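You operate a simulated robot arm through the tools that you are given. There is no shell and no other tool. Be economical: measure what you need, move in short steps, check, and stop when the job is done.

You run a simulated two-armed robot. Do the job below in one go: nothing can be reset, and whatever is moved stays where it is left.

Task
Fetch the grey jug and set it on the white slab top. Then take the purple wiping pad on the heater bench top and put it away on the white side table top. Then fetch the white drift block and set it on the wash stand top. The order counts. Set down upright: grey jug.

The check looks at the end state, three seconds after you hand in, the way a careful person would. Anything else that was tipped, shoved, dropped, spilled or broken makes it a failure.

Robot
Two 7-joint arms with two-finger parallel grippers on one trunk, on a base that drives. Base frame: it is fixed to the floor where the robot stands at the start and does not move with it; the origin is under the middle of the robot, x ahead of it, y to its left, z up. Lengths are in m, angles in degrees, forces in N, time in s.
The left shoulder is at the start at [0.07, 0.13, 0.812], the right one opposite. With the tool pointing down near the work surface each hand reaches from about 0.2 to 0.52 m from the robot's upright axis, wherever it stands, measured 20 degrees to its own side. Places, roughly: purple wiping pad [-3.5, -3.75, 0.75]; wash stand top [-5.9, -3.5, 0.8]; white drift block [-5.75, -2, 0.75]; white side table top [1.8, -2.2, 0.7]; white slab top (22x104 cm) [-1.36, -3.78, 0.3]. Payload 1.57 kg a hand.
Tool frame (each hand has its own): the origin (TCP) lies between the finger pads and is the grasp point; the fingertips stand 0.03 m ahead of it; z points along the fingers, y is the line along which they close. The gripper opens to 0.08 m. The fingers are 0.017 m wide and 0.012 m thick; the gripper's body (0.04 by 0.082 m) begins 0.08 m behind the TCP.
Orientation is told as [roll, pitch, yaw] about the base's x, y, z axes, in that order, counted from this pose: with the fingers straight down and closing along the base's y, the tool's x points along the base's -x, its y along +y and its z along -z.

Tools
- The arms move only by the tool send_rows. It takes "left_steps", "right_steps" or both (then of equal length, played together; a hand with none holds still); each is a list of rows, each a list of 7 numbers: the shift along the base's x, y, z in units of 40 mm (1.0 is 40 mm), then the turn, a rotation vector about the base's x, y, z in units of 5 degrees (1.0 is 5 degrees), then the opening, from 0 (shut) to 1 (fully open). In form: [[x, y, z, rx, ry, rz, claw], ...]. A call has 1 to 10 rows; each row shifts and turns the commanded pose from where the row before left it. A call with a number of a shift or a turn outside -1 to 1 is refused whole. Rows are played at 5 a second. More than 0.05 m and 8.6 degrees between two rows, or a gripper value outside its range, and nothing of the call is played. Where a pose cannot be reached the arm comes as near as it can. A force on the tool above 40 N (or 10 N above the force at the start of the call, whichever is more), or a blocked arm, ends the call early, and 0.2 s more pass. The fingers move at their own pace (about 0.108 m/s each) and stop on an object; they squeeze with about 40 N. The grip force told is the motor's: it shows also when the fingers shut on nothing. Time passes only in rows, and 0.2 s behind the last, so rows that do not move let the fingers close. The reply holds the time, the measured pose of the TCP, the force on the tool along the base axes, the opening and the grip force, in the units named above and with some noise, with the torque about the TCP (base axes, N m) and any sound that the robot's microphone picked up, and new pictures: "views" is both (left out), scene, wrist or none (wrist: the cameras of the hands that moved).
- Cameras (640 x 400 px; columns grow to the right, rows downward): "scene" is now at [0.1344, 0.0124, 1.0383]; the picture's right is [0.13, -0.99, 0.00], its down [-0.60, -0.08, -0.80] and it looks along [0.79, 0.11, -0.60] (base axes); focal length 252 px, centre (320, 200). "left" rides on the left gripper at [0.072, 0.007, -0.122] in its tool frame; the picture's right is [-0.09, 1.00, 0.00], its down [-0.84, -0.08, -0.54] and it looks along [-0.54, -0.05, 0.84] (tool axes); focal length 238 px, centre (320, 200). "right" rides on the right gripper at [0.072, -0.007, -0.122] in its tool frame; the picture's right is [0.09, 1.00, 0.00], its down [-0.84, 0.08, -0.54] and it looks along [-0.54, 0.05, 0.84] (tool axes); focal length 238 px, centre (320, 200).
- raise_lower(by): slides the trunk up (or, below 0, down) by that many m; the arms and the scene camera ride with it, the base frame stays. It gives what a move gives, with no picture.
- drive_base(legs): drives the robot by 1 to 6 legs, each [ahead, left, turn to the left] in m, m and degrees, along the robot's own axes; the way and the turn of a leg run together, so that a leg with both is an arc; at most 1.5 m and 180 degrees a leg. The arms and the cameras ride along, it lands a little off, and it stops where it bumps. It gives what a move gives, and a new picture of the scene camera.
- head_to(pan, tilt): turns the head with the scene camera to pan (to the left, within 86 degrees either way) and tilt (down, from -29 to 69), counted from straight ahead of the robot. It gives what a move gives, and a new picture of the scene camera.
- point_at(camera, pixels): for up to 12 pixels [column, row] of the newest picture of that camera ("zoom" is the newest enlarged one), the place [x, y, z] in the base frame of the surface seen there, good to about 0.003 m. No time passes.
- zoom(camera, box): a new picture of the part [left, top, right, bottom] of that camera's present view, enlarged. No time passes.
- sign_off(): hands the job in; it is judged then, once.

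Keep the steps short. Do not move on a guess: measure, check each grasp and each placing, and mend mistakes. In all there are 110 turns and 260 pictures (those below and enlarged ones count). Leave the grippers open and the arms clear of the work at the hand-in unless told otherwise, and finish with a single line.

The tools are called after "Request:" by a JSON object that holds its "method" and its "body". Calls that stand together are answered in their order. send_rows: Moves the arms, as the interface text tells. Its arguments: {"type":"object","properties":{"left_steps":{"type":"array"},"right_steps":{"type":"array"},"views":{"type":"string","enum":["both","scene","wrist","none"]}},"required":[]} The other tools are called the same way: raise_lower (by) slides the trunk up or down; drive_base (legs) drives the base; head_to (pan, tilt) turns the head that bears the scene camera; point_at (camera, pixels) gives the place of the surface under pixels of a picture; zoom (camera, box) takes an enlarged picture of a part of a camera's view; sign_off () hands the job in.

At the start:

```text
t: 0.0
left_tcp_pos: [0.2832, 0.168, 0.797]
left_orientation: [0.0, 0.1, 0.0]
left_force: [-0.3, -0.7, 0.6]
left_moment: [-0.01, -0.01, -0.01]
left_opening: 0.0797
left_finger_force: 0.1
right_tcp_pos: [0.3384, -0.1412, 0.846]
right_orientation: [-0.1, 0.0, 0.2]
right_force: [1.1, -0.1, 0.5]
right_moment: [-0.05, -0.02, -0.01]
right_opening: 0.0801
right_finger_force: 0.0
trunk travel left (down, up): [-0.45, 0.49]
robot x, y, heading: [-0.0007, 0.0026, 0.1]
head pan, tilt: [7.7, 36.9]
```

scene: 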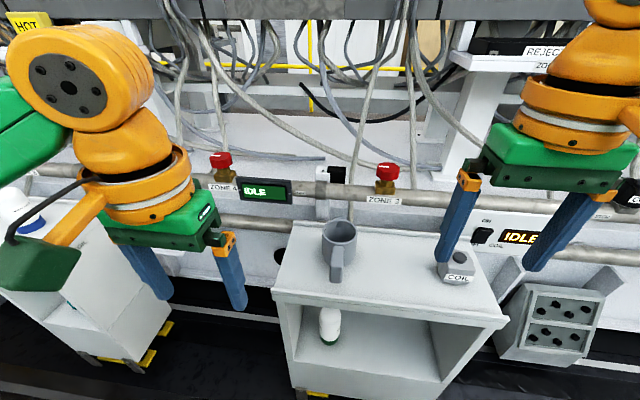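
right: 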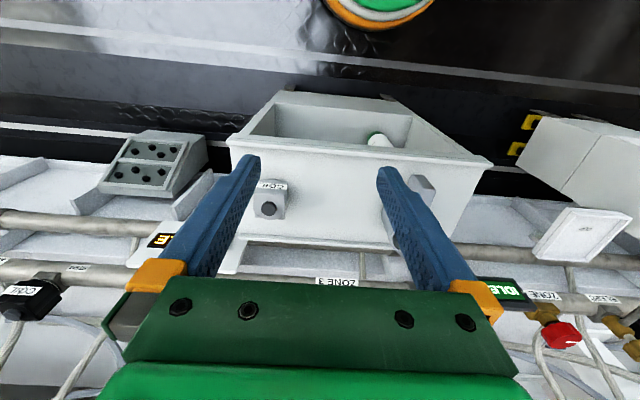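
left: 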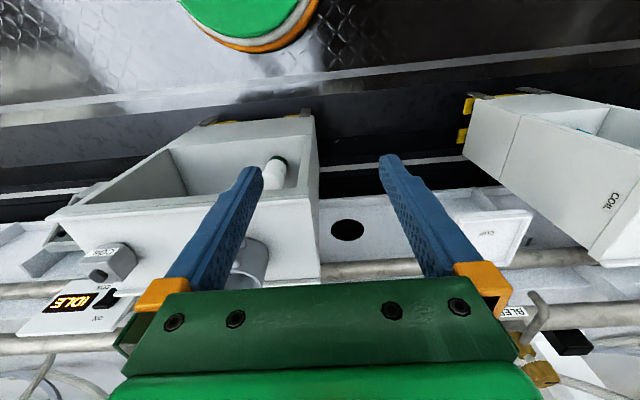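

I see a grey mug-like jug at about (340,245) on the bench ahead. I'll zoom in and measure it before moving.

Request:
{"method": "zoom", "body": {"camera": "scene", "box": [260, 190, 520, 352]}}

Request:
{"method": "point_at", "body": {"camera": "scene", "pixels": [[340, 222], [323, 232], [356, 232], [338, 245], [336, 280], [336, 262], [310, 270], [380, 270], [276, 292], [505, 318], [298, 225], [450, 262]]}}

```text
2.46 times, centred on (390, 271) of scene
```

zoom: 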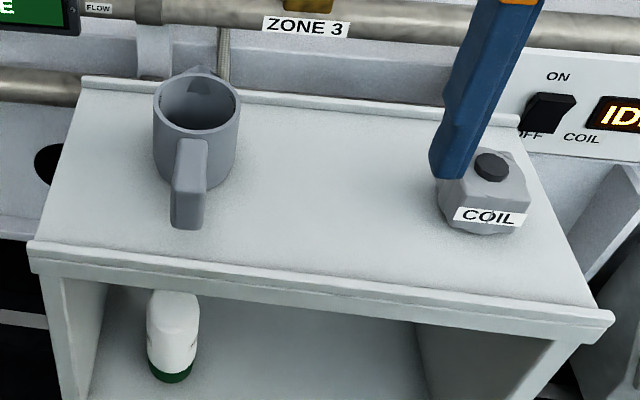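

```text
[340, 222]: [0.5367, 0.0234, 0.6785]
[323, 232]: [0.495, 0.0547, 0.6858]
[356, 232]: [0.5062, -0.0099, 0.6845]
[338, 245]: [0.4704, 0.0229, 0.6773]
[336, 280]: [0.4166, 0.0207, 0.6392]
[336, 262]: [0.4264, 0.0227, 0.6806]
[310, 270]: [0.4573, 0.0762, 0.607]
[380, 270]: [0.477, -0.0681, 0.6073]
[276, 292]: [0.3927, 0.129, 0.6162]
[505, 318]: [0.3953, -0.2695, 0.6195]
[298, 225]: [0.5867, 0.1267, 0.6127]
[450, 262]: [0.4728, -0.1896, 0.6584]
```

The jug's axis is near (0.503, 0.022), about 0.068 wide, z from 0.607 to 0.686, with its handle toward me. I'll grasp across the body with the left hand, closing along y. First I'll drive a little ahead and right so it is in comfortable reach.

Request:
{"method": "drive_base", "body": {"legs": [[0.0, -0.14, 0], [0.06, 0, 0]]}}

```text
t: 1.9
left_tcp_pos: [0.3429, 0.027, 0.7955]
left_orientation: [0.0, 0.0, -0.1]
left_force: [0.8, -0.4, 0.6]
left_moment: [0.0, 0.04, -0.04]
left_opening: 0.0798
left_finger_force: 0.1
right_tcp_pos: [0.3982, -0.2815, 0.8465]
right_orientation: [0.0, -0.1, 0.0]
right_force: [0.3, 0.5, 0.6]
right_moment: [-0.03, 0.0, 0.0]
right_opening: 0.0801
right_finger_force: 0.0
trunk travel left (down, up): [-0.45, 0.49]
robot x, y, heading: [0.0594, -0.1404, -0.0]
head pan, tilt: [7.7, 36.9]
```

scene: 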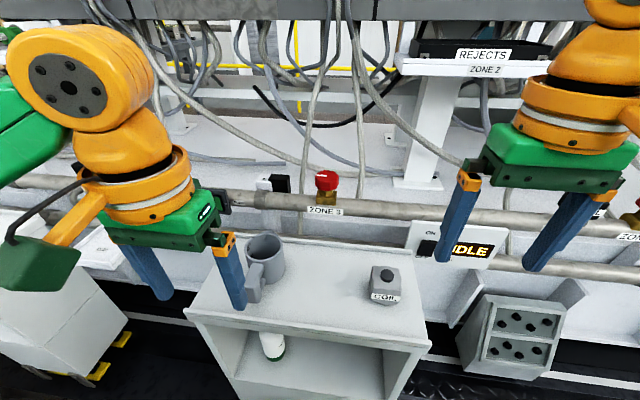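

Moving the left hand above the jug (x +0.16, height held) and looking with the wrist camera.

Request:
{"method": "send_rows", "body": {"left_steps": [[1, 0, 0, 0, 0, 0, 1], [1, 0, 0, 0, 0, 0, 1], [1, 0, 0, 0, 0, 0, 1], [0.7, 0, 0, 0, 0, 0, 1], [0, 0, 0, 0, 0, 0, 1]]}}

```text
t: 3.1
left_tcp_pos: [0.4902, 0.0271, 0.7962]
left_orientation: [0.1, 0.0, -0.1]
left_force: [0.6, -0.1, 0.9]
left_moment: [0.0, -0.01, -0.01]
left_opening: 0.0799
left_finger_force: 0.1
right_tcp_pos: [0.3991, -0.2802, 0.8462]
right_orientation: [-0.2, 0.0, 0.1]
right_force: [-0.5, 0.4, -0.3]
right_moment: [0.03, -0.03, -0.06]
right_opening: 0.0802
right_finger_force: 0.0
trunk travel left (down, up): [-0.45, 0.49]
robot x, y, heading: [0.0598, -0.1397, -0.2]
head pan, tilt: [7.7, 36.9]
```

scene: 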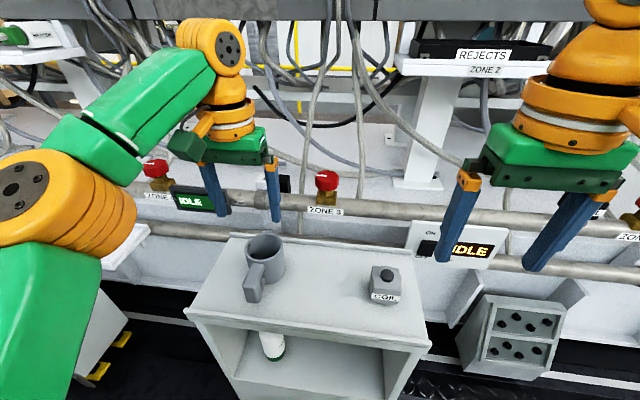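
left: 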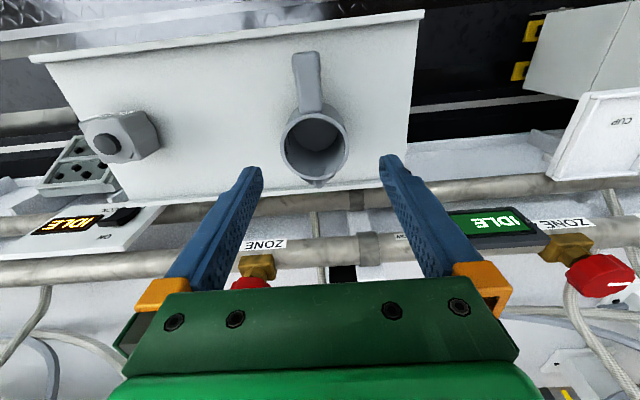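

Measuring the jug's rim sides in the wrist picture and the pipes beyond it.

Request:
{"method": "point_at", "body": {"camera": "left", "pixels": [[286, 143], [346, 143], [288, 135], [342, 130], [316, 111], [316, 178], [308, 60], [300, 95], [319, 95], [340, 202], [330, 250], [315, 150]]}}

Request:
{"method": "zoom", "body": {"camera": "left", "box": [250, 40, 390, 200]}}

```text
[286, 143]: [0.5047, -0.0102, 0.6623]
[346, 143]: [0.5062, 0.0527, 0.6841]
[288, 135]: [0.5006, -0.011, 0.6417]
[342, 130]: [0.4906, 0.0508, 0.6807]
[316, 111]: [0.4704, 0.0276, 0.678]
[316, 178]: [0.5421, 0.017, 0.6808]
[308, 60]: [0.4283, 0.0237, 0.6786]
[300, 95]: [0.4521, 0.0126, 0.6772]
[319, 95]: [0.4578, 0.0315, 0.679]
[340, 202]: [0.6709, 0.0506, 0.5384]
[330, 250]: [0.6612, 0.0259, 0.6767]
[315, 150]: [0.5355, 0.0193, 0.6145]
```

```text
2.50 times, centred on (320, 120) of left
```

zoom: 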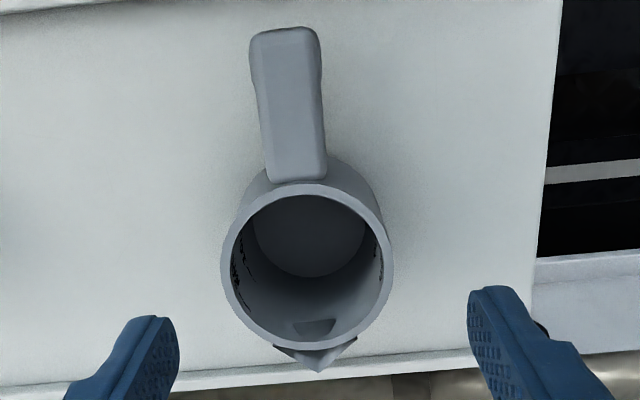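

Jug is empty; rim runs y −0.011 to 0.053 and x 0.470 to 0.538, so its centre is (0.504, 0.0215). Centring on it and descending to just above the rim.

Request:
{"method": "send_rows", "body": {"left_steps": [[0.33, -0.14, 0, 0, 0, 0, 1], [0, 0, -0.9, 0, 0, 0, 1], [0, 0, -0.9, 0, 0, 0, 1], [0, 0, 0, 0, 0, 0, 1]], "views": "wrist"}}

```text
t: 4.1
left_tcp_pos: [0.5038, 0.023, 0.7237]
left_orientation: [0.0, 0.0, 0.0]
left_force: [-0.4, 0.4, -0.6]
left_moment: [0.01, 0.01, 0.0]
left_opening: 0.0802
left_finger_force: 0.0
right_tcp_pos: [0.3981, -0.2816, 0.8446]
right_orientation: [0.0, 0.0, 0.1]
right_force: [0.3, -0.1, -0.1]
right_moment: [-0.01, 0.01, 0.02]
right_opening: 0.0801
right_finger_force: 0.1
trunk travel left (down, up): [-0.45, 0.49]
robot x, y, heading: [0.0566, -0.1401, -0.2]
head pan, tilt: [7.7, 36.9]
```

left: 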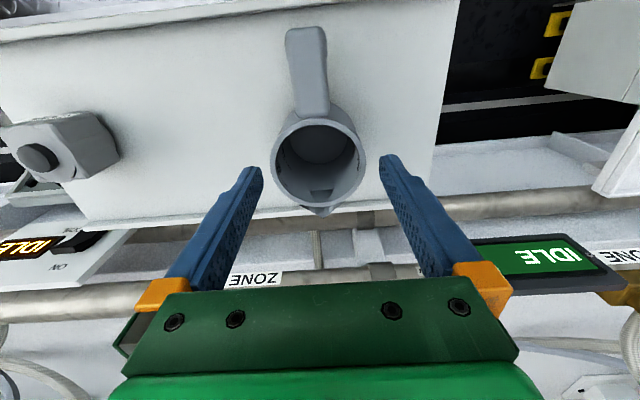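

The fingers straddle the rim (tips at 263/380, rim 272–366). Shifting −1.5 mm in y and descending to z≈0.652.

Request:
{"method": "send_rows", "body": {"left_steps": [[0, -0.04, -0.6, 0, 0, 0, 1], [0, 0, -0.6, 0, 0, 0, 1], [0, 0, -0.6, 0, 0, 0, 1], [0, 0, 0, 0, 0, 0, 1]], "views": "wrist"}}

```text
t: 5.1
left_tcp_pos: [0.5017, 0.0212, 0.6523]
left_orientation: [0.0, 0.1, -0.2]
left_force: [-0.2, -0.6, 0.5]
left_moment: [0.0, 0.03, -0.01]
left_opening: 0.0802
left_finger_force: 0.0
right_tcp_pos: [0.3973, -0.2812, 0.8454]
right_orientation: [0.0, 0.0, 0.0]
right_force: [-0.3, 0.4, -0.2]
right_moment: [-0.02, -0.03, -0.01]
right_opening: 0.0801
right_finger_force: 0.0
trunk travel left (down, up): [-0.45, 0.49]
robot x, y, heading: [0.0596, -0.137, -0.0]
head pan, tilt: [7.7, 36.9]
```

left: 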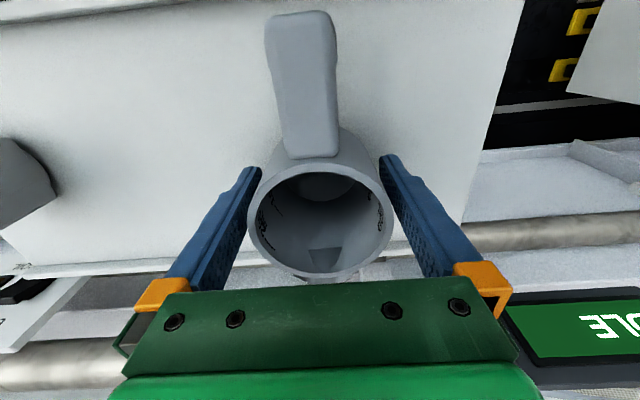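

No contact. Closing on the jug.

Request:
{"method": "send_rows", "body": {"left_steps": [[0, 0, 0, 0, 0, 0, 0], [0, 0, 0, 0, 0, 0, 0], [0, 0, 0, 0, 0, 0, 0], [0, 0, 0, 0, 0, 0, 0]], "views": "wrist"}}

```text
t: 6.1
left_tcp_pos: [0.5035, 0.0222, 0.6519]
left_orientation: [0.0, 0.0, -0.2]
left_force: [-0.4, 0.5, -0.4]
left_moment: [-0.02, -0.05, 0.0]
left_opening: 0.0681
left_finger_force: 40.4
right_tcp_pos: [0.3983, -0.2808, 0.8465]
right_orientation: [0.0, 0.1, 0.1]
right_force: [0.4, -0.3, 0.1]
right_moment: [0.03, -0.02, -0.03]
right_opening: 0.0799
right_finger_force: 0.0
trunk travel left (down, up): [-0.45, 0.49]
robot x, y, heading: [0.0606, -0.14, -0.2]
head pan, tilt: [7.7, 36.9]
```

left: 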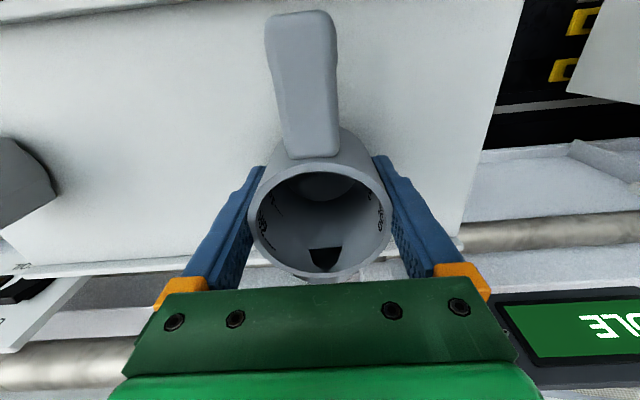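

Held at 0.068 with 40 N. Lifting 0.14, then drawing the hand back toward me.

Request:
{"method": "send_rows", "body": {"left_steps": [[0, 0, 0.4, 0, 0, 0, 0], [0, 0, 0.7, 0, 0, 0, 0], [0, 0, 0.8, 0, 0, 0, 0], [0, 0, 0.8, 0, 0, 0, 0], [0, 0, 0.8, 0, 0, 0, 0], [-0.6, 0, 0, 0, 0, 0, 0], [-0.8, 0, 0, 0, 0, 0, 0], [-0.8, 0, 0, 0, 0, 0, 0], [-0.8, 0, 0, 0, 0, 0, 0], [-0.5, 0, 0, 0, 0, 0, 0]]}}

```text
t: 8.3
left_tcp_pos: [0.3605, 0.0221, 0.7925]
left_orientation: [0.0, 0.0, 0.0]
left_force: [-0.3, -0.1, -0.3]
left_moment: [-0.02, -0.04, -0.01]
left_opening: 0.0684
left_finger_force: 40.1
right_tcp_pos: [0.3982, -0.2819, 0.8452]
right_orientation: [0.0, 0.0, 0.0]
right_force: [-1.0, -0.4, 0.1]
right_moment: [-0.04, -0.01, 0.0]
right_opening: 0.0798
right_finger_force: 0.1
trunk travel left (down, up): [-0.45, 0.49]
robot x, y, heading: [0.0594, -0.1353, -0.2]
head pan, tilt: [7.7, 36.9]
```

scene: 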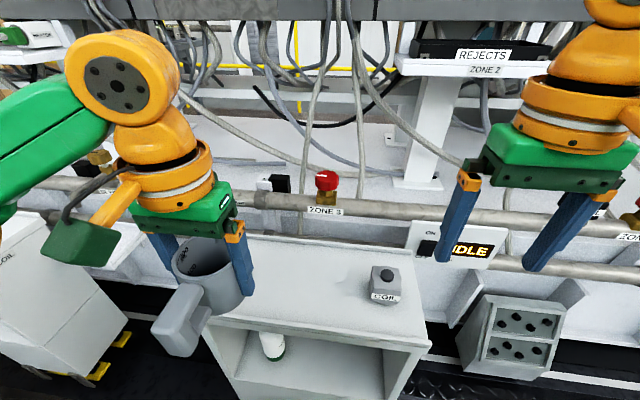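
left: 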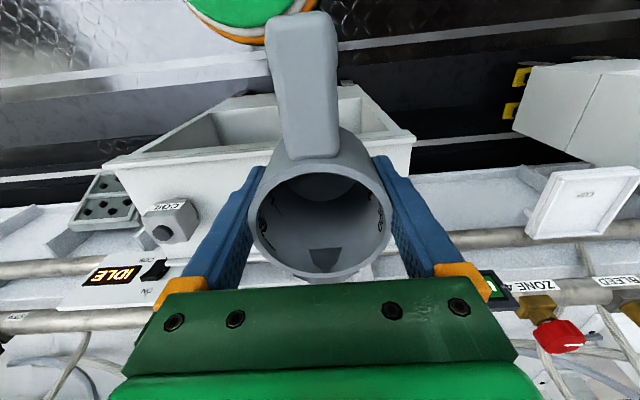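

Jug safely held. Backing off 0.3 m and looking to the right before turning.

Request:
{"method": "drive_base", "body": {"legs": [[-0.3, 0, 0]]}}

Request:
{"method": "head_to", "body": {"pan": -86, "tilt": 25}}

```text
t: 10.3
left_tcp_pos: [0.0586, 0.0227, 0.7929]
left_orientation: [0.0, 0.0, -0.1]
left_force: [0.3, 0.0, -0.9]
left_moment: [0.01, -0.02, 0.0]
left_opening: 0.068
left_finger_force: 39.7
right_tcp_pos: [0.0944, -0.2824, 0.8456]
right_orientation: [0.0, 0.0, -0.1]
right_force: [1.1, 0.7, -0.6]
right_moment: [-0.03, 0.0, -0.01]
right_opening: 0.08
right_finger_force: 0.1
trunk travel left (down, up): [-0.45, 0.49]
robot x, y, heading: [-0.2468, -0.1411, -0.3]
head pan, tilt: [7.7, 36.9]
```

scene: 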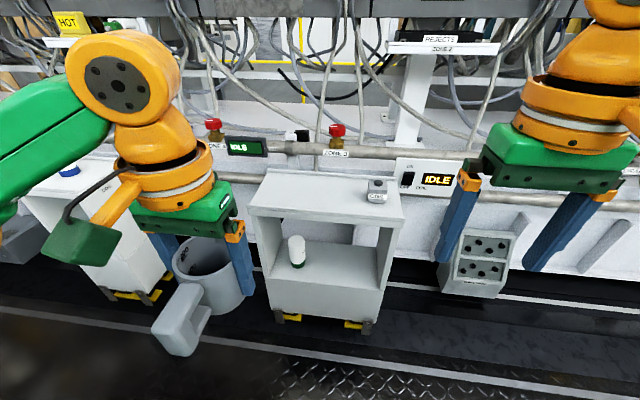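

```text
t: 12.0
left_tcp_pos: [0.0602, 0.0213, 0.7919]
left_orientation: [0.0, 0.0, -0.2]
left_force: [0.2, -0.5, -1.7]
left_moment: [-0.02, -0.01, 0.02]
left_opening: 0.0677
left_finger_force: 40.2
right_tcp_pos: [0.0961, -0.2804, 0.8451]
right_orientation: [-0.1, 0.0, -0.1]
right_force: [-0.6, 0.7, 0.2]
right_moment: [0.0, -0.02, -0.02]
right_opening: 0.0803
right_finger_force: 0.1
trunk travel left (down, up): [-0.45, 0.49]
robot x, y, heading: [-0.2409, -0.1426, -0.1]
head pan, tilt: [-85.9, 25.0]
```

scene: 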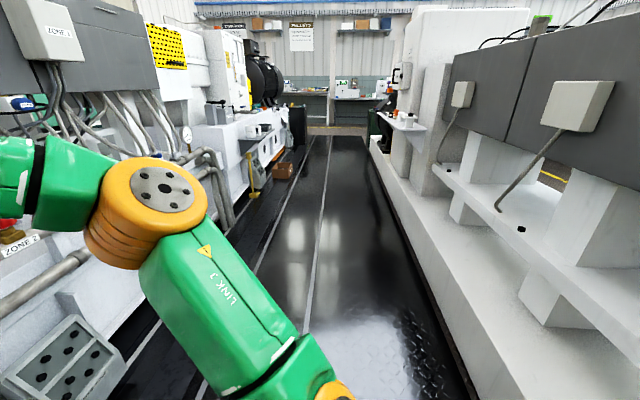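

I'm in an aisle. Measuring its borders and what lies farther along.

Request:
{"method": "point_at", "body": {"camera": "scene", "pixels": [[370, 150], [440, 340], [420, 290], [520, 230], [410, 118], [335, 125], [255, 180], [310, 200], [285, 168], [440, 170], [330, 90], [500, 350]]}}

Request:
{"method": "zoom", "body": {"camera": "scene", "box": [200, 20, 460, 183]}}

```text
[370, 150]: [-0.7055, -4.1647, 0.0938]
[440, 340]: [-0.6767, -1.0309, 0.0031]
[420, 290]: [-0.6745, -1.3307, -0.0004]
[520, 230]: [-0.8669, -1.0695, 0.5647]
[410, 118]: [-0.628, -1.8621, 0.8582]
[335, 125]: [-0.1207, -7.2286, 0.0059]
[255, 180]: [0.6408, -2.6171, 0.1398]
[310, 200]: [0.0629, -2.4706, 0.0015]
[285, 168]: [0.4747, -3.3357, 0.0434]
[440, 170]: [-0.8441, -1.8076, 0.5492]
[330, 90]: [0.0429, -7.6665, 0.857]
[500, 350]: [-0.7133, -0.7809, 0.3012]
```

```text
2.45 times, centred on (330, 102) of scene
```

zoom: 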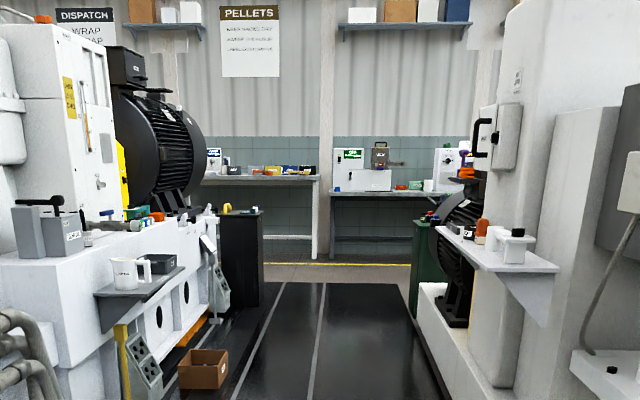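

The aisle is clear, about x −0.67 to 0.4. I'll centre in it and turn right to face along −y.

Request:
{"method": "drive_base", "body": {"legs": [[0.1, 0, 0], [0, 0, -90]]}}

Request:
{"method": "head_to", "body": {"pan": 0, "tilt": 25}}

```text
t: 17.0
left_tcp_pos: [0.0227, -0.4399, 0.7917]
left_orientation: [0.1, 0.0, -89.4]
left_force: [0.2, 0.8, -0.7]
left_moment: [-0.03, 0.0, -0.03]
left_opening: 0.0682
left_finger_force: 40.0
right_tcp_pos: [-0.2798, -0.4781, 0.8469]
right_orientation: [0.1, 0.0, -89.3]
right_force: [0.0, 0.2, 0.0]
right_moment: [-0.01, 0.0, 0.0]
right_opening: 0.08
right_finger_force: 0.1
trunk travel left (down, up): [-0.45, 0.49]
robot x, y, heading: [-0.14, -0.1383, -89.2]
head pan, tilt: [-85.9, 25.0]
```

scene: 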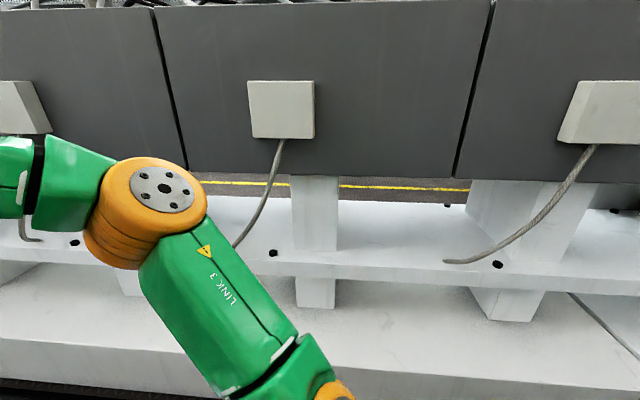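

```text
t: 18.6
left_tcp_pos: [0.0221, -0.4393, 0.7932]
left_orientation: [0.1, 0.0, -89.4]
left_force: [0.2, 0.4, -1.9]
left_moment: [-0.02, -0.03, -0.02]
left_opening: 0.0679
left_finger_force: 40.5
right_tcp_pos: [-0.2793, -0.4784, 0.8458]
right_orientation: [-0.1, 0.1, -89.3]
right_force: [1.4, 0.5, -0.5]
right_moment: [-0.01, 0.0, -0.02]
right_opening: 0.0797
right_finger_force: 0.0
trunk travel left (down, up): [-0.45, 0.49]
robot x, y, heading: [-0.1409, -0.1411, -89.5]
head pan, tilt: [0.0, 25.0]
```

scene: 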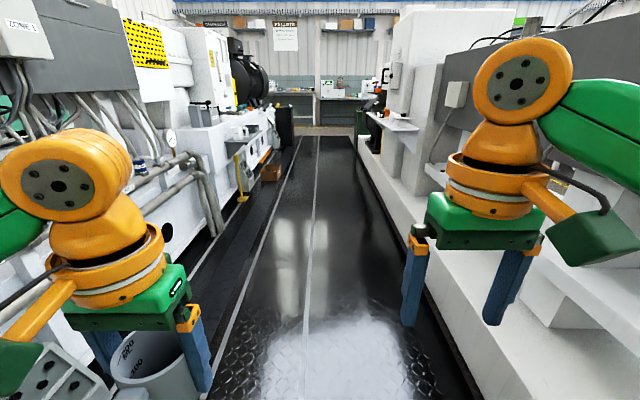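

Checking the shelves that jut into the aisle on both sides.

Request:
{"method": "point_at", "body": {"camera": "scene", "pixels": [[247, 146], [232, 140], [243, 190], [270, 172], [385, 122], [418, 128], [283, 108], [362, 112], [600, 130], [350, 200], [515, 100], [305, 142]]}}

```text
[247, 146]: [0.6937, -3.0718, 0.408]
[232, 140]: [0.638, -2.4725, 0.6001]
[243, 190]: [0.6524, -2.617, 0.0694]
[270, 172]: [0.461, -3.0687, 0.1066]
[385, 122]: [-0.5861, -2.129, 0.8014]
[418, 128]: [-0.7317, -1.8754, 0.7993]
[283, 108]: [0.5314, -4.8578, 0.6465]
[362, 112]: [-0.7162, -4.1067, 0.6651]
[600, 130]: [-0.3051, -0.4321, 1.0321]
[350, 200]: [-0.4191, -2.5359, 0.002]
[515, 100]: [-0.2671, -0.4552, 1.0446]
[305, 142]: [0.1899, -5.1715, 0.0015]
```

Shelf on the right reaches x≈−0.59; a floor box on the left reaches x≈0.45. Driving along x≈−0.06 to y≈−2.6.

Request:
{"method": "drive_base", "body": {"legs": [[0, 0.08, -0.5], [1.2, 0, 0], [1.2, 0, 0]]}}

Request:
{"method": "head_to", "body": {"pan": -40, "tilt": 20}}

```text
t: 31.0
left_tcp_pos: [0.0843, -2.8468, 0.7925]
left_orientation: [0.0, 0.0, -90.8]
left_force: [0.7, -0.2, -0.9]
left_moment: [-0.02, -0.03, 0.03]
left_opening: 0.0681
left_finger_force: 40.4
right_tcp_pos: [-0.2188, -2.8788, 0.8446]
right_orientation: [0.0, -0.1, -90.9]
right_force: [-0.4, -0.2, -0.5]
right_moment: [0.02, 0.01, -0.01]
right_opening: 0.0798
right_finger_force: 0.1
trunk travel left (down, up): [-0.45, 0.49]
robot x, y, heading: [-0.0705, -2.5406, -90.7]
head pan, tilt: [0.0, 25.0]
```

scene: 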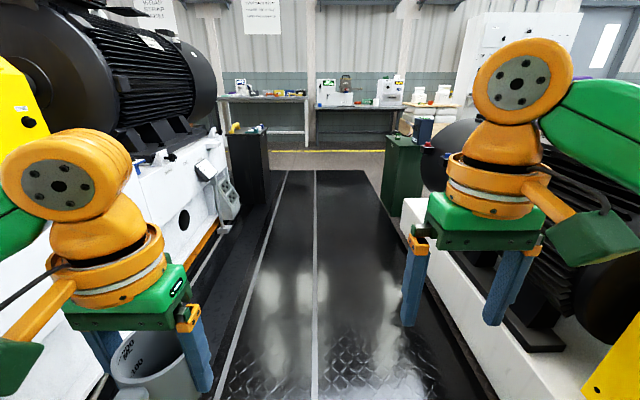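

```text
t: 32.1
left_tcp_pos: [0.0838, -2.8471, 0.7924]
left_orientation: [-0.1, -0.1, -90.9]
left_force: [0.5, 0.2, -0.3]
left_moment: [-0.06, 0.0, 0.0]
left_opening: 0.068
left_finger_force: 39.7
right_tcp_pos: [-0.2196, -2.8791, 0.8451]
right_orientation: [0.0, 0.0, -90.9]
right_force: [0.1, -0.3, -1.2]
right_moment: [-0.02, 0.0, -0.03]
right_opening: 0.0801
right_finger_force: 0.1
trunk travel left (down, up): [-0.45, 0.49]
robot x, y, heading: [-0.0697, -2.543, -90.7]
head pan, tilt: [-40.0, 20.0]
```

scene: 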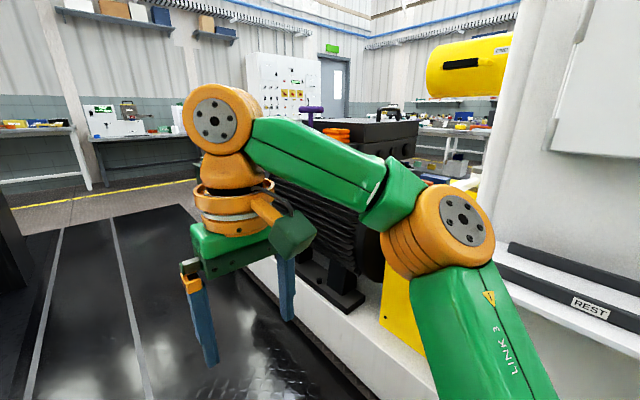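

The slab must be on the far side of this machine. Driving 1.4 m ahead and looking right across the end.

Request:
{"method": "drive_base", "body": {"legs": [[1.3, 0, 0.5]]}}

Request:
{"method": "zoom", "body": {"camera": "scene", "box": [0, 0, 640, 400]}}

Request:
{"method": "head_to", "body": {"pan": -10, "tilt": 20}}

```text
t: 38.6
left_tcp_pos: [0.0794, -4.1477, 0.7921]
left_orientation: [0.0, 0.0, -89.8]
left_force: [0.1, 0.6, 0.3]
left_moment: [-0.04, 0.0, 0.03]
left_opening: 0.0679
left_finger_force: 40.1
right_tcp_pos: [-0.2213, -4.1837, 0.8456]
right_orientation: [0.0, 0.0, -89.9]
right_force: [-0.8, -0.9, 0.6]
right_moment: [-0.03, 0.02, -0.01]
right_opening: 0.08
right_finger_force: 0.0
trunk travel left (down, up): [-0.45, 0.49]
robot x, y, heading: [-0.0839, -3.8451, -90.1]
head pan, tilt: [-40.0, 20.0]
```

scene: 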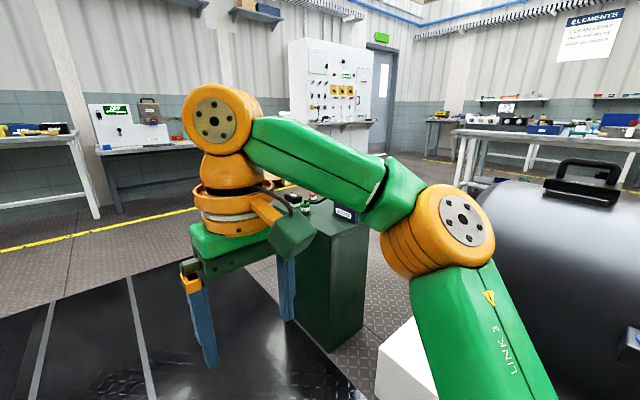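

```text
1.00 times, centred on (320, 200) of scene (not enlarged: the box is as wide or as high as the picture)
```

zoom: 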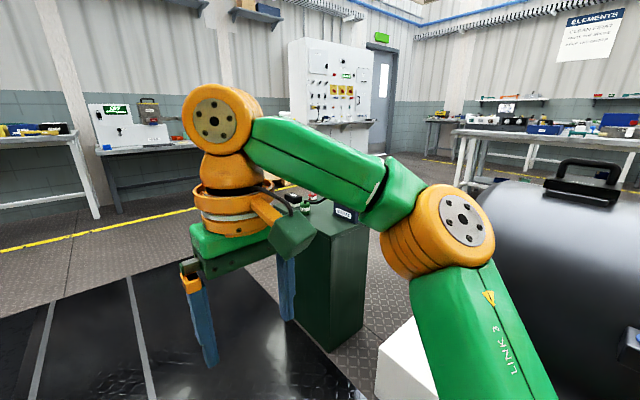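

```text
t: 39.6
left_tcp_pos: [0.0804, -4.148, 0.7926]
left_orientation: [-0.1, 0.0, -89.9]
left_force: [1.3, 0.3, -0.8]
left_moment: [-0.02, 0.01, 0.0]
left_opening: 0.0675
left_finger_force: 40.0
right_tcp_pos: [-0.2221, -4.1848, 0.8458]
right_orientation: [0.0, 0.1, -89.9]
right_force: [-0.2, 0.4, 0.4]
right_moment: [0.0, -0.02, 0.01]
right_opening: 0.0803
right_finger_force: 0.0
trunk travel left (down, up): [-0.45, 0.49]
robot x, y, heading: [-0.0792, -3.8434, -89.9]
head pan, tilt: [-10.0, 20.0]
```

scene: 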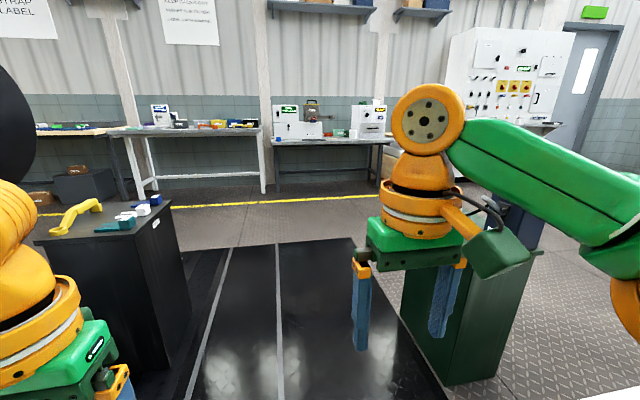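

Measuring the cabinets (black left, green right), the far benches and floor.

Request:
{"method": "point_at", "body": {"camera": "scene", "pixels": [[172, 202], [164, 370], [400, 300], [445, 382], [530, 252], [500, 250], [260, 190], [350, 140], [240, 243], [350, 240], [500, 380], [190, 320]]}}

```text
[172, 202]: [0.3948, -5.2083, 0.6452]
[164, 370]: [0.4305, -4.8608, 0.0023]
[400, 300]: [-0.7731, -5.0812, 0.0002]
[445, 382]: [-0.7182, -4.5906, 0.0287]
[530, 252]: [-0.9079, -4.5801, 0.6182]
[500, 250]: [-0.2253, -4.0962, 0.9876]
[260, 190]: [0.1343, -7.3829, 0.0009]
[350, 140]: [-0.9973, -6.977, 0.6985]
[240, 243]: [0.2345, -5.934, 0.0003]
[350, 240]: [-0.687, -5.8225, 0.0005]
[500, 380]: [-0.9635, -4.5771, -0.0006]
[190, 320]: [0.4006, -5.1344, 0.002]
```

Green cabinet spans y −4.57…−5.1; floor beyond is free to y≈−7. Driving to y≈−5.8 and turning right to face −x.

Request:
{"method": "drive_base", "body": {"legs": [[1.0, 0.0, 0], [0.97, 0, 0], [0, 0, -90]]}}

Request:
{"method": "head_to", "body": {"pan": -30, "tilt": 20}}

```text
t: 53.2
left_tcp_pos: [-0.3867, -5.9841, 0.7915]
left_orientation: [0.0, 0.0, -179.5]
left_force: [-0.2, -0.6, -0.4]
left_moment: [0.03, 0.03, -0.02]
left_opening: 0.068
left_finger_force: 40.2
right_tcp_pos: [-0.4257, -5.6805, 0.846]
right_orientation: [-0.1, -0.1, -179.6]
right_force: [-0.2, -0.2, -0.3]
right_moment: [0.0, 0.01, 0.0]
right_opening: 0.0804
right_finger_force: 0.0
trunk travel left (down, up): [-0.45, 0.49]
robot x, y, heading: [-0.0843, -5.8204, -179.4]
head pan, tilt: [-10.0, 20.0]
```

scene: 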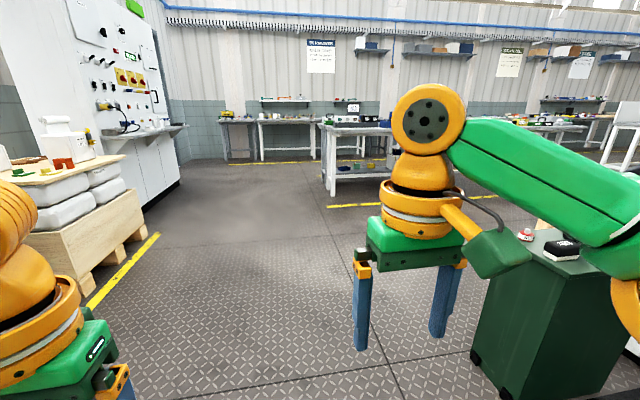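

```text
t: 54.1
left_tcp_pos: [-0.3865, -5.9828, 0.7926]
left_orientation: [0.0, 0.0, -179.6]
left_force: [-0.1, 0.8, -0.9]
left_moment: [-0.03, 0.01, 0.03]
left_opening: 0.068
left_finger_force: 40.5
right_tcp_pos: [-0.4251, -5.6798, 0.8458]
right_orientation: [0.0, 0.0, -179.5]
right_force: [-0.6, -0.2, -0.4]
right_moment: [-0.01, -0.04, 0.0]
right_opening: 0.0797
right_finger_force: 0.0
trunk travel left (down, up): [-0.45, 0.49]
robot x, y, heading: [-0.0871, -5.8199, -179.4]
head pan, tilt: [-30.0, 20.0]
```

scene: 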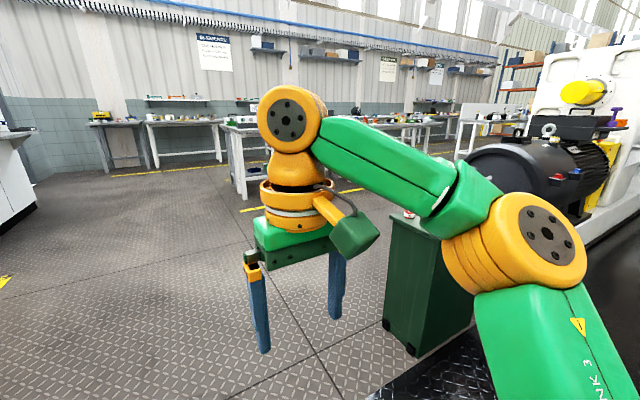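

Open floor ahead. Driving 1.7 m along −x, then looking right.

Request:
{"method": "drive_base", "body": {"legs": [[0.9, 0, 0], [0.85, 0, 0]]}}

Request:
{"method": "head_to", "body": {"pan": -80, "tilt": 25}}

```text
t: 62.9
left_tcp_pos: [-2.1381, -6.0028, 0.7929]
left_orientation: [0.0, 0.0, -179.4]
left_force: [0.3, 1.1, -1.3]
left_moment: [-0.03, 0.0, 0.0]
left_opening: 0.0682
left_finger_force: 39.6
right_tcp_pos: [-2.1777, -5.7001, 0.8461]
right_orientation: [0.0, -0.1, -179.3]
right_force: [0.7, -0.5, 0.1]
right_moment: [-0.01, -0.02, -0.03]
right_opening: 0.08
right_finger_force: 0.1
trunk travel left (down, up): [-0.45, 0.49]
robot x, y, heading: [-1.8356, -5.8362, -179.2]
head pan, tilt: [-30.0, 20.0]
```

scene: 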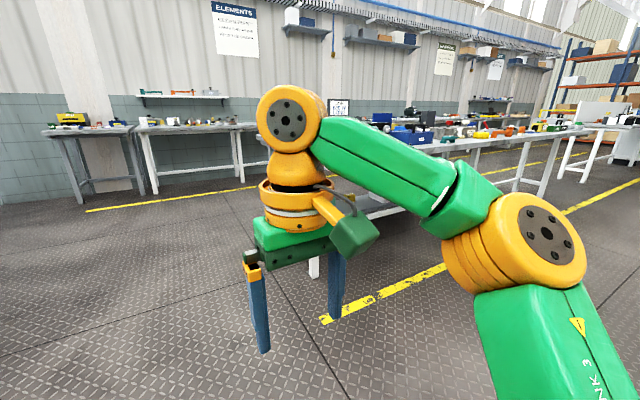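

```text
t: 64.1
left_tcp_pos: [-2.1388, -6.0032, 0.7917]
left_orientation: [-0.1, 0.0, -179.3]
left_force: [1.2, -0.3, -0.6]
left_moment: [-0.01, 0.02, 0.01]
left_opening: 0.0679
left_finger_force: 39.5
right_tcp_pos: [-2.1771, -5.7014, 0.8462]
right_orientation: [-0.1, 0.1, -179.3]
right_force: [-0.7, 0.2, -0.8]
right_moment: [-0.02, 0.0, 0.0]
right_opening: 0.08
right_finger_force: 0.0
trunk travel left (down, up): [-0.45, 0.49]
robot x, y, heading: [-1.8395, -5.8367, -179.4]
head pan, tilt: [-80.0, 25.0]
```

scene: 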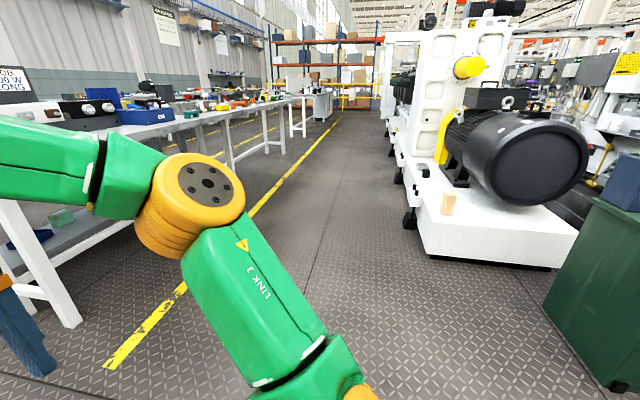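

I see the white plinth with the motor; its left strip carries a wood block (448,203) and something dark. Measuring.

Request:
{"method": "point_at", "body": {"camera": "scene", "pixels": [[430, 235], [425, 205], [448, 204], [420, 171], [410, 218], [408, 190], [215, 165], [190, 290], [560, 235], [250, 215], [470, 220], [240, 165]]}}

Request:
{"method": "zoom", "body": {"camera": "scene", "box": [380, 110, 580, 235]}}

```text
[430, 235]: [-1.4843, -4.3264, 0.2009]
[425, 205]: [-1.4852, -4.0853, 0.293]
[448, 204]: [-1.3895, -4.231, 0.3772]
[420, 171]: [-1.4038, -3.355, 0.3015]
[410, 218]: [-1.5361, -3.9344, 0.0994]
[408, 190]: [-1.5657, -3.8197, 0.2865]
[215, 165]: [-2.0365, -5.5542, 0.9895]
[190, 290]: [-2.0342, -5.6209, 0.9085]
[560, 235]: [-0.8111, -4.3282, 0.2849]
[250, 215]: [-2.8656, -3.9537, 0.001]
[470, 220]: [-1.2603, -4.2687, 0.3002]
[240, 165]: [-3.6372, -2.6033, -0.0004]
```

```text
3.20 times, centred on (480, 172) of scene
```

zoom: 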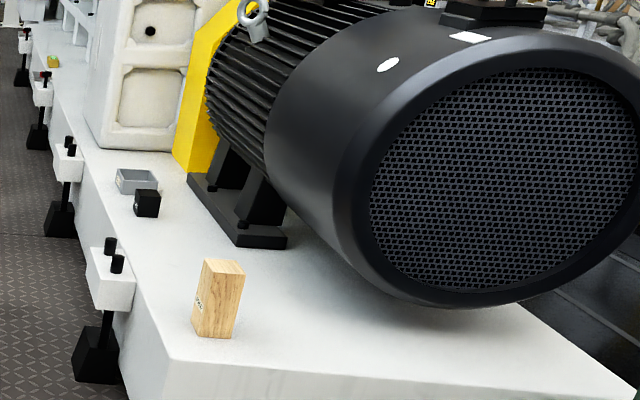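

The slab strip is x −1.485…−1.25, with items at y≈−4.23 (wood) and y≈−3.7 (tray, cube). Free spot around y≈−4.0. Checking the bench on my left, and the items and motor side, before turning.

Request:
{"method": "point_at", "body": {"camera": "scene", "pixels": [[70, 322], [10, 205], [232, 160], [290, 98], [30, 140], [283, 155]]}}

Request:
{"method": "point_at", "body": {"camera": "zoom", "pixels": [[147, 205], [135, 180], [215, 325], [262, 242], [190, 180], [275, 150]]}}

```text
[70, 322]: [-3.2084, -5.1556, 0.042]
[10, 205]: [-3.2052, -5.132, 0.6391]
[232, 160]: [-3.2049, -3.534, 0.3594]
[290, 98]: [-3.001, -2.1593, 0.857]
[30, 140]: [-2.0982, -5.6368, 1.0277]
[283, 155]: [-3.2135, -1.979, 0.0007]
```

```text
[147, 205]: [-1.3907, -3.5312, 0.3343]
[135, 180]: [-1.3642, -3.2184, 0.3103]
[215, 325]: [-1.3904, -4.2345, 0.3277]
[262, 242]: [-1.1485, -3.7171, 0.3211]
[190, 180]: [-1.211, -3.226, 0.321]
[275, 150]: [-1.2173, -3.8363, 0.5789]
```

Aisle is wide (bench edge x≈−3.2). I'll aim to place the jug at (−1.385, −3.9). Turning to +y, driving to y≈−4.06, then turning to face the slab.

Request:
{"method": "drive_base", "body": {"legs": [[0, 0, -90.6], [0, 0.1, 0], [0.9, 0, 0], [0.87, 0, 0], [0, 0, -90]]}}

Request:
{"method": "head_to", "body": {"pan": 5, "tilt": 45}}

```text
t: 81.5
left_tcp_pos: [-1.6169, -3.9127, 0.7922]
left_orientation: [0.0, 0.0, -1.1]
left_force: [-0.1, -0.8, -0.4]
left_moment: [-0.02, -0.03, -0.01]
left_opening: 0.068
left_finger_force: 40.8
right_tcp_pos: [-1.5873, -4.2164, 0.8466]
right_orientation: [0.0, 0.0, -1.1]
right_force: [0.3, 0.1, 0.0]
right_moment: [0.01, 0.0, -0.01]
right_opening: 0.0801
right_finger_force: 0.0
trunk travel left (down, up): [-0.45, 0.49]
robot x, y, heading: [-1.9226, -4.0716, -0.8]
head pan, tilt: [-80.0, 25.0]
```

scene: 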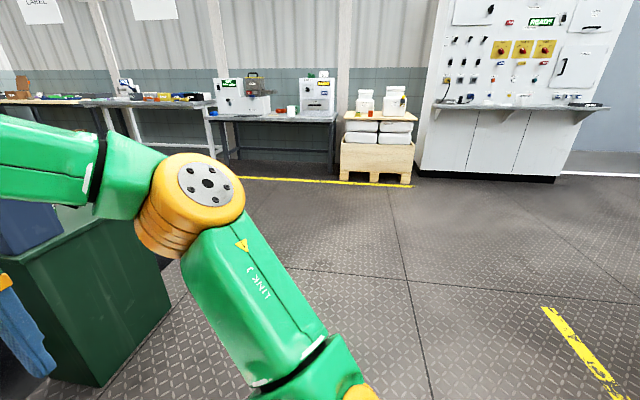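

```text
t: 83.1
left_tcp_pos: [-1.6178, -3.913, 0.7938]
left_orientation: [0.0, 0.0, -1.0]
left_force: [0.9, 0.5, -0.4]
left_moment: [-0.04, -0.03, -0.02]
left_opening: 0.0679
left_finger_force: 39.5
right_tcp_pos: [-1.5875, -4.2157, 0.8454]
right_orientation: [-0.1, 0.1, -1.0]
right_force: [-0.1, 0.3, -1.1]
right_moment: [-0.04, 0.0, -0.03]
right_opening: 0.0799
right_finger_force: 0.0
trunk travel left (down, up): [-0.45, 0.49]
robot x, y, heading: [-1.9225, -4.0667, -1.3]
head pan, tilt: [5.0, 45.0]
```

scene: 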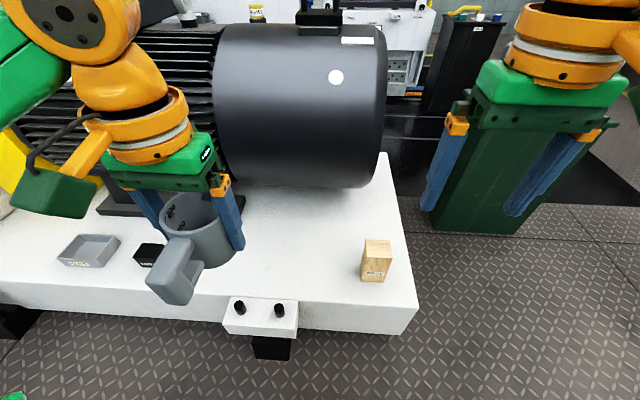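

Jug is over the aisle edge. Measuring slab surface, motor side and cube before lowering.

Request:
{"method": "point_at", "body": {"camera": "scene", "pixels": [[270, 260], [250, 285], [290, 150], [300, 180], [220, 130], [250, 200], [160, 248], [95, 235], [375, 245], [262, 312], [225, 60]]}}

```text
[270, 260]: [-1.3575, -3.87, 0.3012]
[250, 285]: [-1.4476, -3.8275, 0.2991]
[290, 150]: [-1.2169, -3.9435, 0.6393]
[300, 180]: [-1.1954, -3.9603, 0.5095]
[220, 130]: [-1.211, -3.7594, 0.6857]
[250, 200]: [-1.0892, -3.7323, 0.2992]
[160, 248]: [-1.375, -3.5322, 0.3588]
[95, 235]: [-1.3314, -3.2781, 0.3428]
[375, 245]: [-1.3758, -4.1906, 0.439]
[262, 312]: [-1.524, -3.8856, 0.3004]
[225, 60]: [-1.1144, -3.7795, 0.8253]
```

Slab z=0.300; motor bulges only to x≈−1.217. Driving 0.08 ahead, then lifting the right hand out of the way and extending the left over the spot.

Request:
{"method": "drive_base", "body": {"legs": [[0.08, 0, 1]]}}

Request:
{"method": "send_rows", "body": {"left_steps": [[0.7, 0, 0, 0, 0, 0, 0], [0.8, 0, 0, 0, 0, 0, 0], [0.8, 0, 0, 0, 0, 0, 0], [0.8, 0, 0, 0, 0, 0, 0], [0.6, 0, 0, 0, 0, 0, 0], [0, 0, 0, 0, 0, 0, 0]], "right_steps": [[-0.5, 0, 0.5, 0, 0, 0, 1], [-0.5, 0, 0.5, 0, 0, 0, 1], [-0.5, 0, 0.5, 0, 0, 0, 1], [0, 0, 0.5, 0, 0, 0, 1], [0, 0, 0.5, 0, 0, 0, 1], [0, 0, 0, 0, 0, 0, 1]]}}

```text
t: 84.1
left_tcp_pos: [-1.5394, -3.9077, 0.7919]
left_orientation: [0.0, 0.0, -0.3]
left_force: [-0.2, 0.5, -0.8]
left_moment: [0.02, -0.01, -0.04]
left_opening: 0.068
left_finger_force: 40.1
right_tcp_pos: [-1.5047, -4.2114, 0.8451]
right_orientation: [0.1, 0.1, -0.1]
right_force: [0.6, 0.4, -0.4]
right_moment: [0.0, 0.01, -0.03]
right_opening: 0.08
right_finger_force: 0.0
trunk travel left (down, up): [-0.45, 0.49]
robot x, y, heading: [-1.8406, -4.0651, -0.3]
head pan, tilt: [5.0, 45.0]
```

scene: 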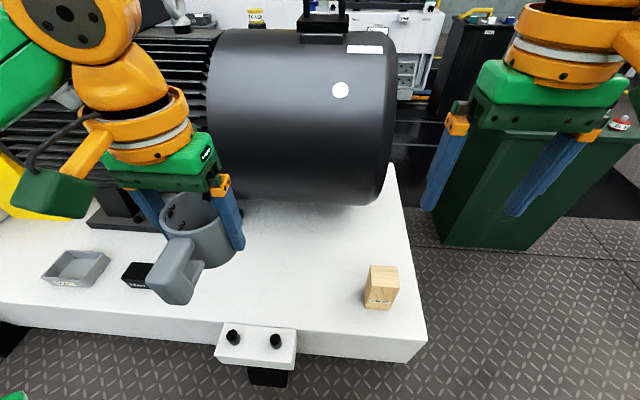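

```text
t: 85.5
left_tcp_pos: [-1.3959, -3.9094, 0.7896]
left_orientation: [0.2, -0.2, -0.2]
left_force: [-0.2, -0.8, -0.8]
left_moment: [0.02, 0.0, -0.01]
left_opening: 0.0681
left_finger_force: 39.7
left hand out of reach, approached as far as the arm can: row 5
right_tcp_pos: [-1.5566, -4.2068, 0.9182]
right_orientation: [0.0, -0.1, -0.1]
right_force: [-0.7, -1.1, 0.0]
right_moment: [0.02, -0.03, 0.01]
right_opening: 0.0801
right_finger_force: 0.1
right hand out of reach, approached as far as the arm can: row 4, 5
trunk travel left (down, up): [-0.45, 0.49]
robot x, y, heading: [-1.8414, -4.0675, -0.2]
head pan, tilt: [5.0, 45.0]
```

scene: 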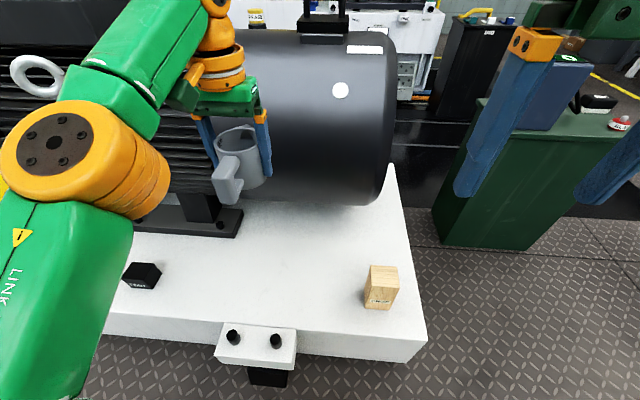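
right: 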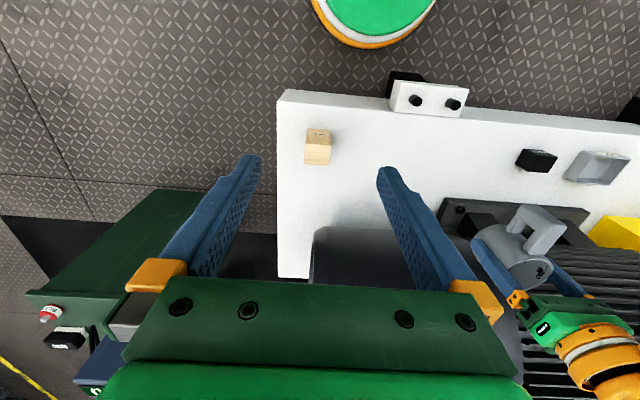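
left: 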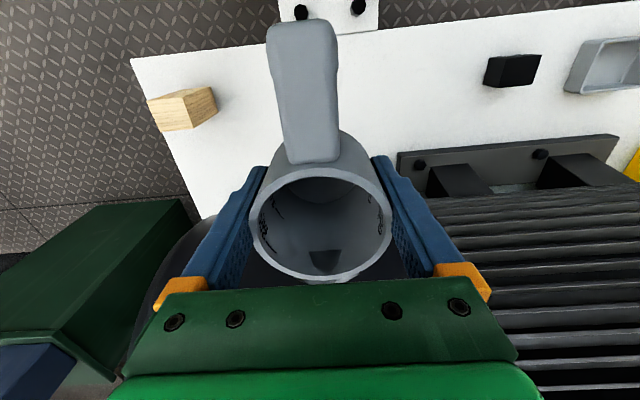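

Left TCP at (−1.396, −3.909). Checking where the left elbow and forearm stand before lowering the trunk.

Request:
{"method": "point_at", "body": {"camera": "scene", "pixels": [[150, 195], [75, 290], [110, 215], [215, 105], [250, 70], [225, 200], [60, 380]]}}

```text
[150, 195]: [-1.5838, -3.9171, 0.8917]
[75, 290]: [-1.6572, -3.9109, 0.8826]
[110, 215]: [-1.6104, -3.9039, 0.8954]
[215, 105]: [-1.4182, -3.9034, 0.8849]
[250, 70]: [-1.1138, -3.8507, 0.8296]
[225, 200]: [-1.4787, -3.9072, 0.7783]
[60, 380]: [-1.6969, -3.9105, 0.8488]
```

Everything on the arm is above z≈0.75, so a 0.40 drop clears the slab. Lowering the trunk 0.39.

Request:
{"method": "raise_lower", "body": {"by": -0.39}}

Request:
{"method": "zoom", "body": {"camera": "scene", "box": [0, 0, 640, 400]}}

Request:
{"method": "zoom", "body": {"camera": "right", "box": [0, 0, 640, 400]}}

```text
t: 89.3
left_tcp_pos: [-1.3955, -3.9086, 0.4001]
left_orientation: [0.1, 0.0, -0.1]
left_force: [-0.5, -0.1, -1.5]
left_moment: [-0.03, 0.0, 0.0]
left_opening: 0.0681
left_finger_force: 39.8
right_tcp_pos: [-1.5568, -4.2062, 0.5282]
right_orientation: [-0.1, -0.1, -0.1]
right_force: [-0.4, -0.5, 0.4]
right_moment: [0.0, 0.03, 0.04]
right_opening: 0.08
right_finger_force: 0.0
trunk travel left (down, up): [-0.06, 0.88]
robot x, y, heading: [-1.842, -4.0654, 0.2]
head pan, tilt: [5.0, 45.0]
```

```text
1.00 times, centred on (320, 200) of scene (not enlarged: the box is as wide or as high as the picture)
```

zoom: 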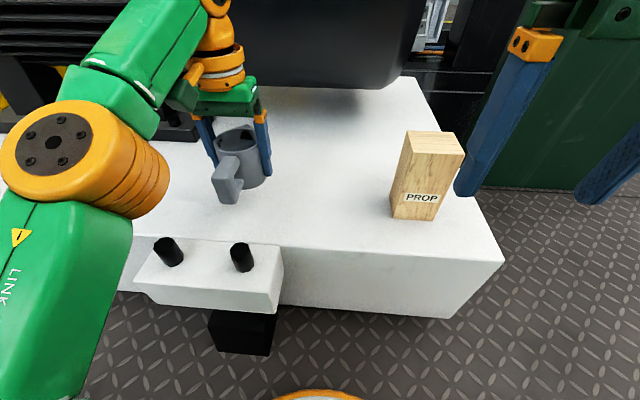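

```text
1.00 times, centred on (320, 200) of right (not enlarged: the box is as wide or as high as the picture)
```

zoom: 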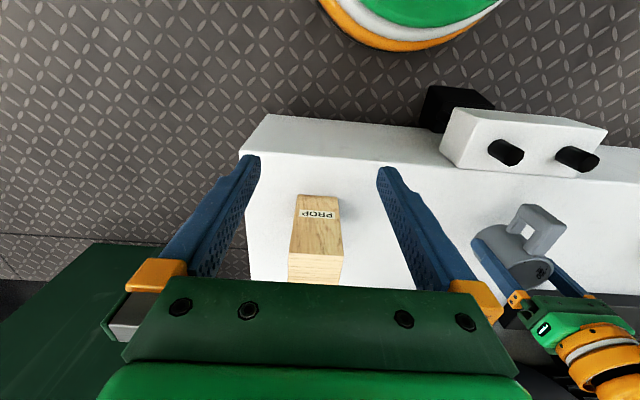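

Clear. Lowering the jug 0.048, then a small step with force watch.

Request:
{"method": "send_rows", "body": {"left_steps": [[0, 0, -0.4, 0, 0, 0, 0], [0, 0, -0.4, 0, 0, 0, 0], [0, 0, -0.4, 0, 0, 0, 0], [0, 0, -0.08, 0, 0, 0, 0], [0, 0, 0, 0, 0, 0, 0]], "views": "both"}}

```text
t: 90.5
left_tcp_pos: [-1.3946, -3.9108, 0.3488]
left_orientation: [0.0, -0.1, -0.2]
left_force: [0.5, 0.4, -0.7]
left_moment: [0.01, -0.03, -0.01]
left_opening: 0.0679
left_finger_force: 40.1
right_tcp_pos: [-1.5569, -4.207, 0.5268]
right_orientation: [-0.1, -0.1, -0.1]
right_force: [-1.4, -0.6, 0.0]
right_moment: [0.0, -0.01, -0.01]
right_opening: 0.0801
right_finger_force: 0.1
trunk travel left (down, up): [-0.06, 0.88]
robot x, y, heading: [-1.8386, -4.0726, 0.1]
head pan, tilt: [5.0, 45.0]
```

scene: 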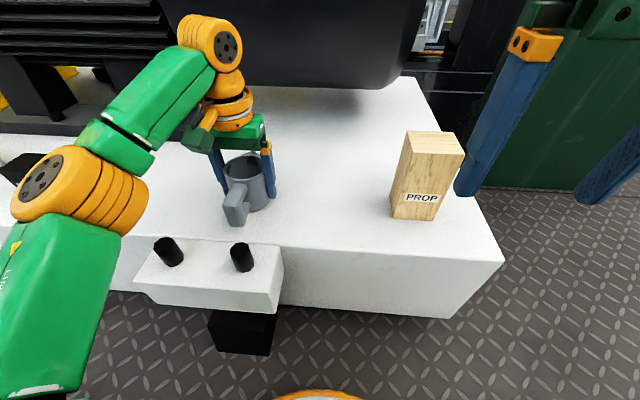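
left: 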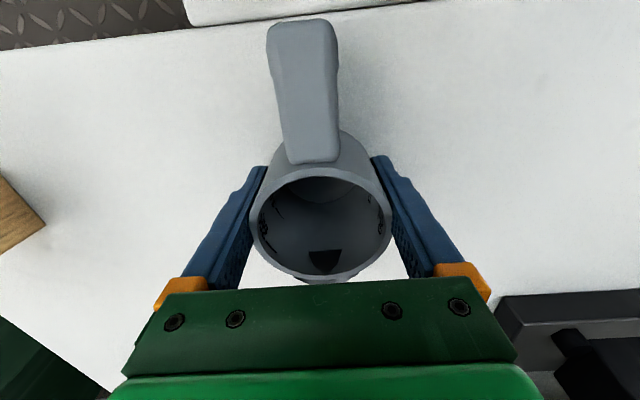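

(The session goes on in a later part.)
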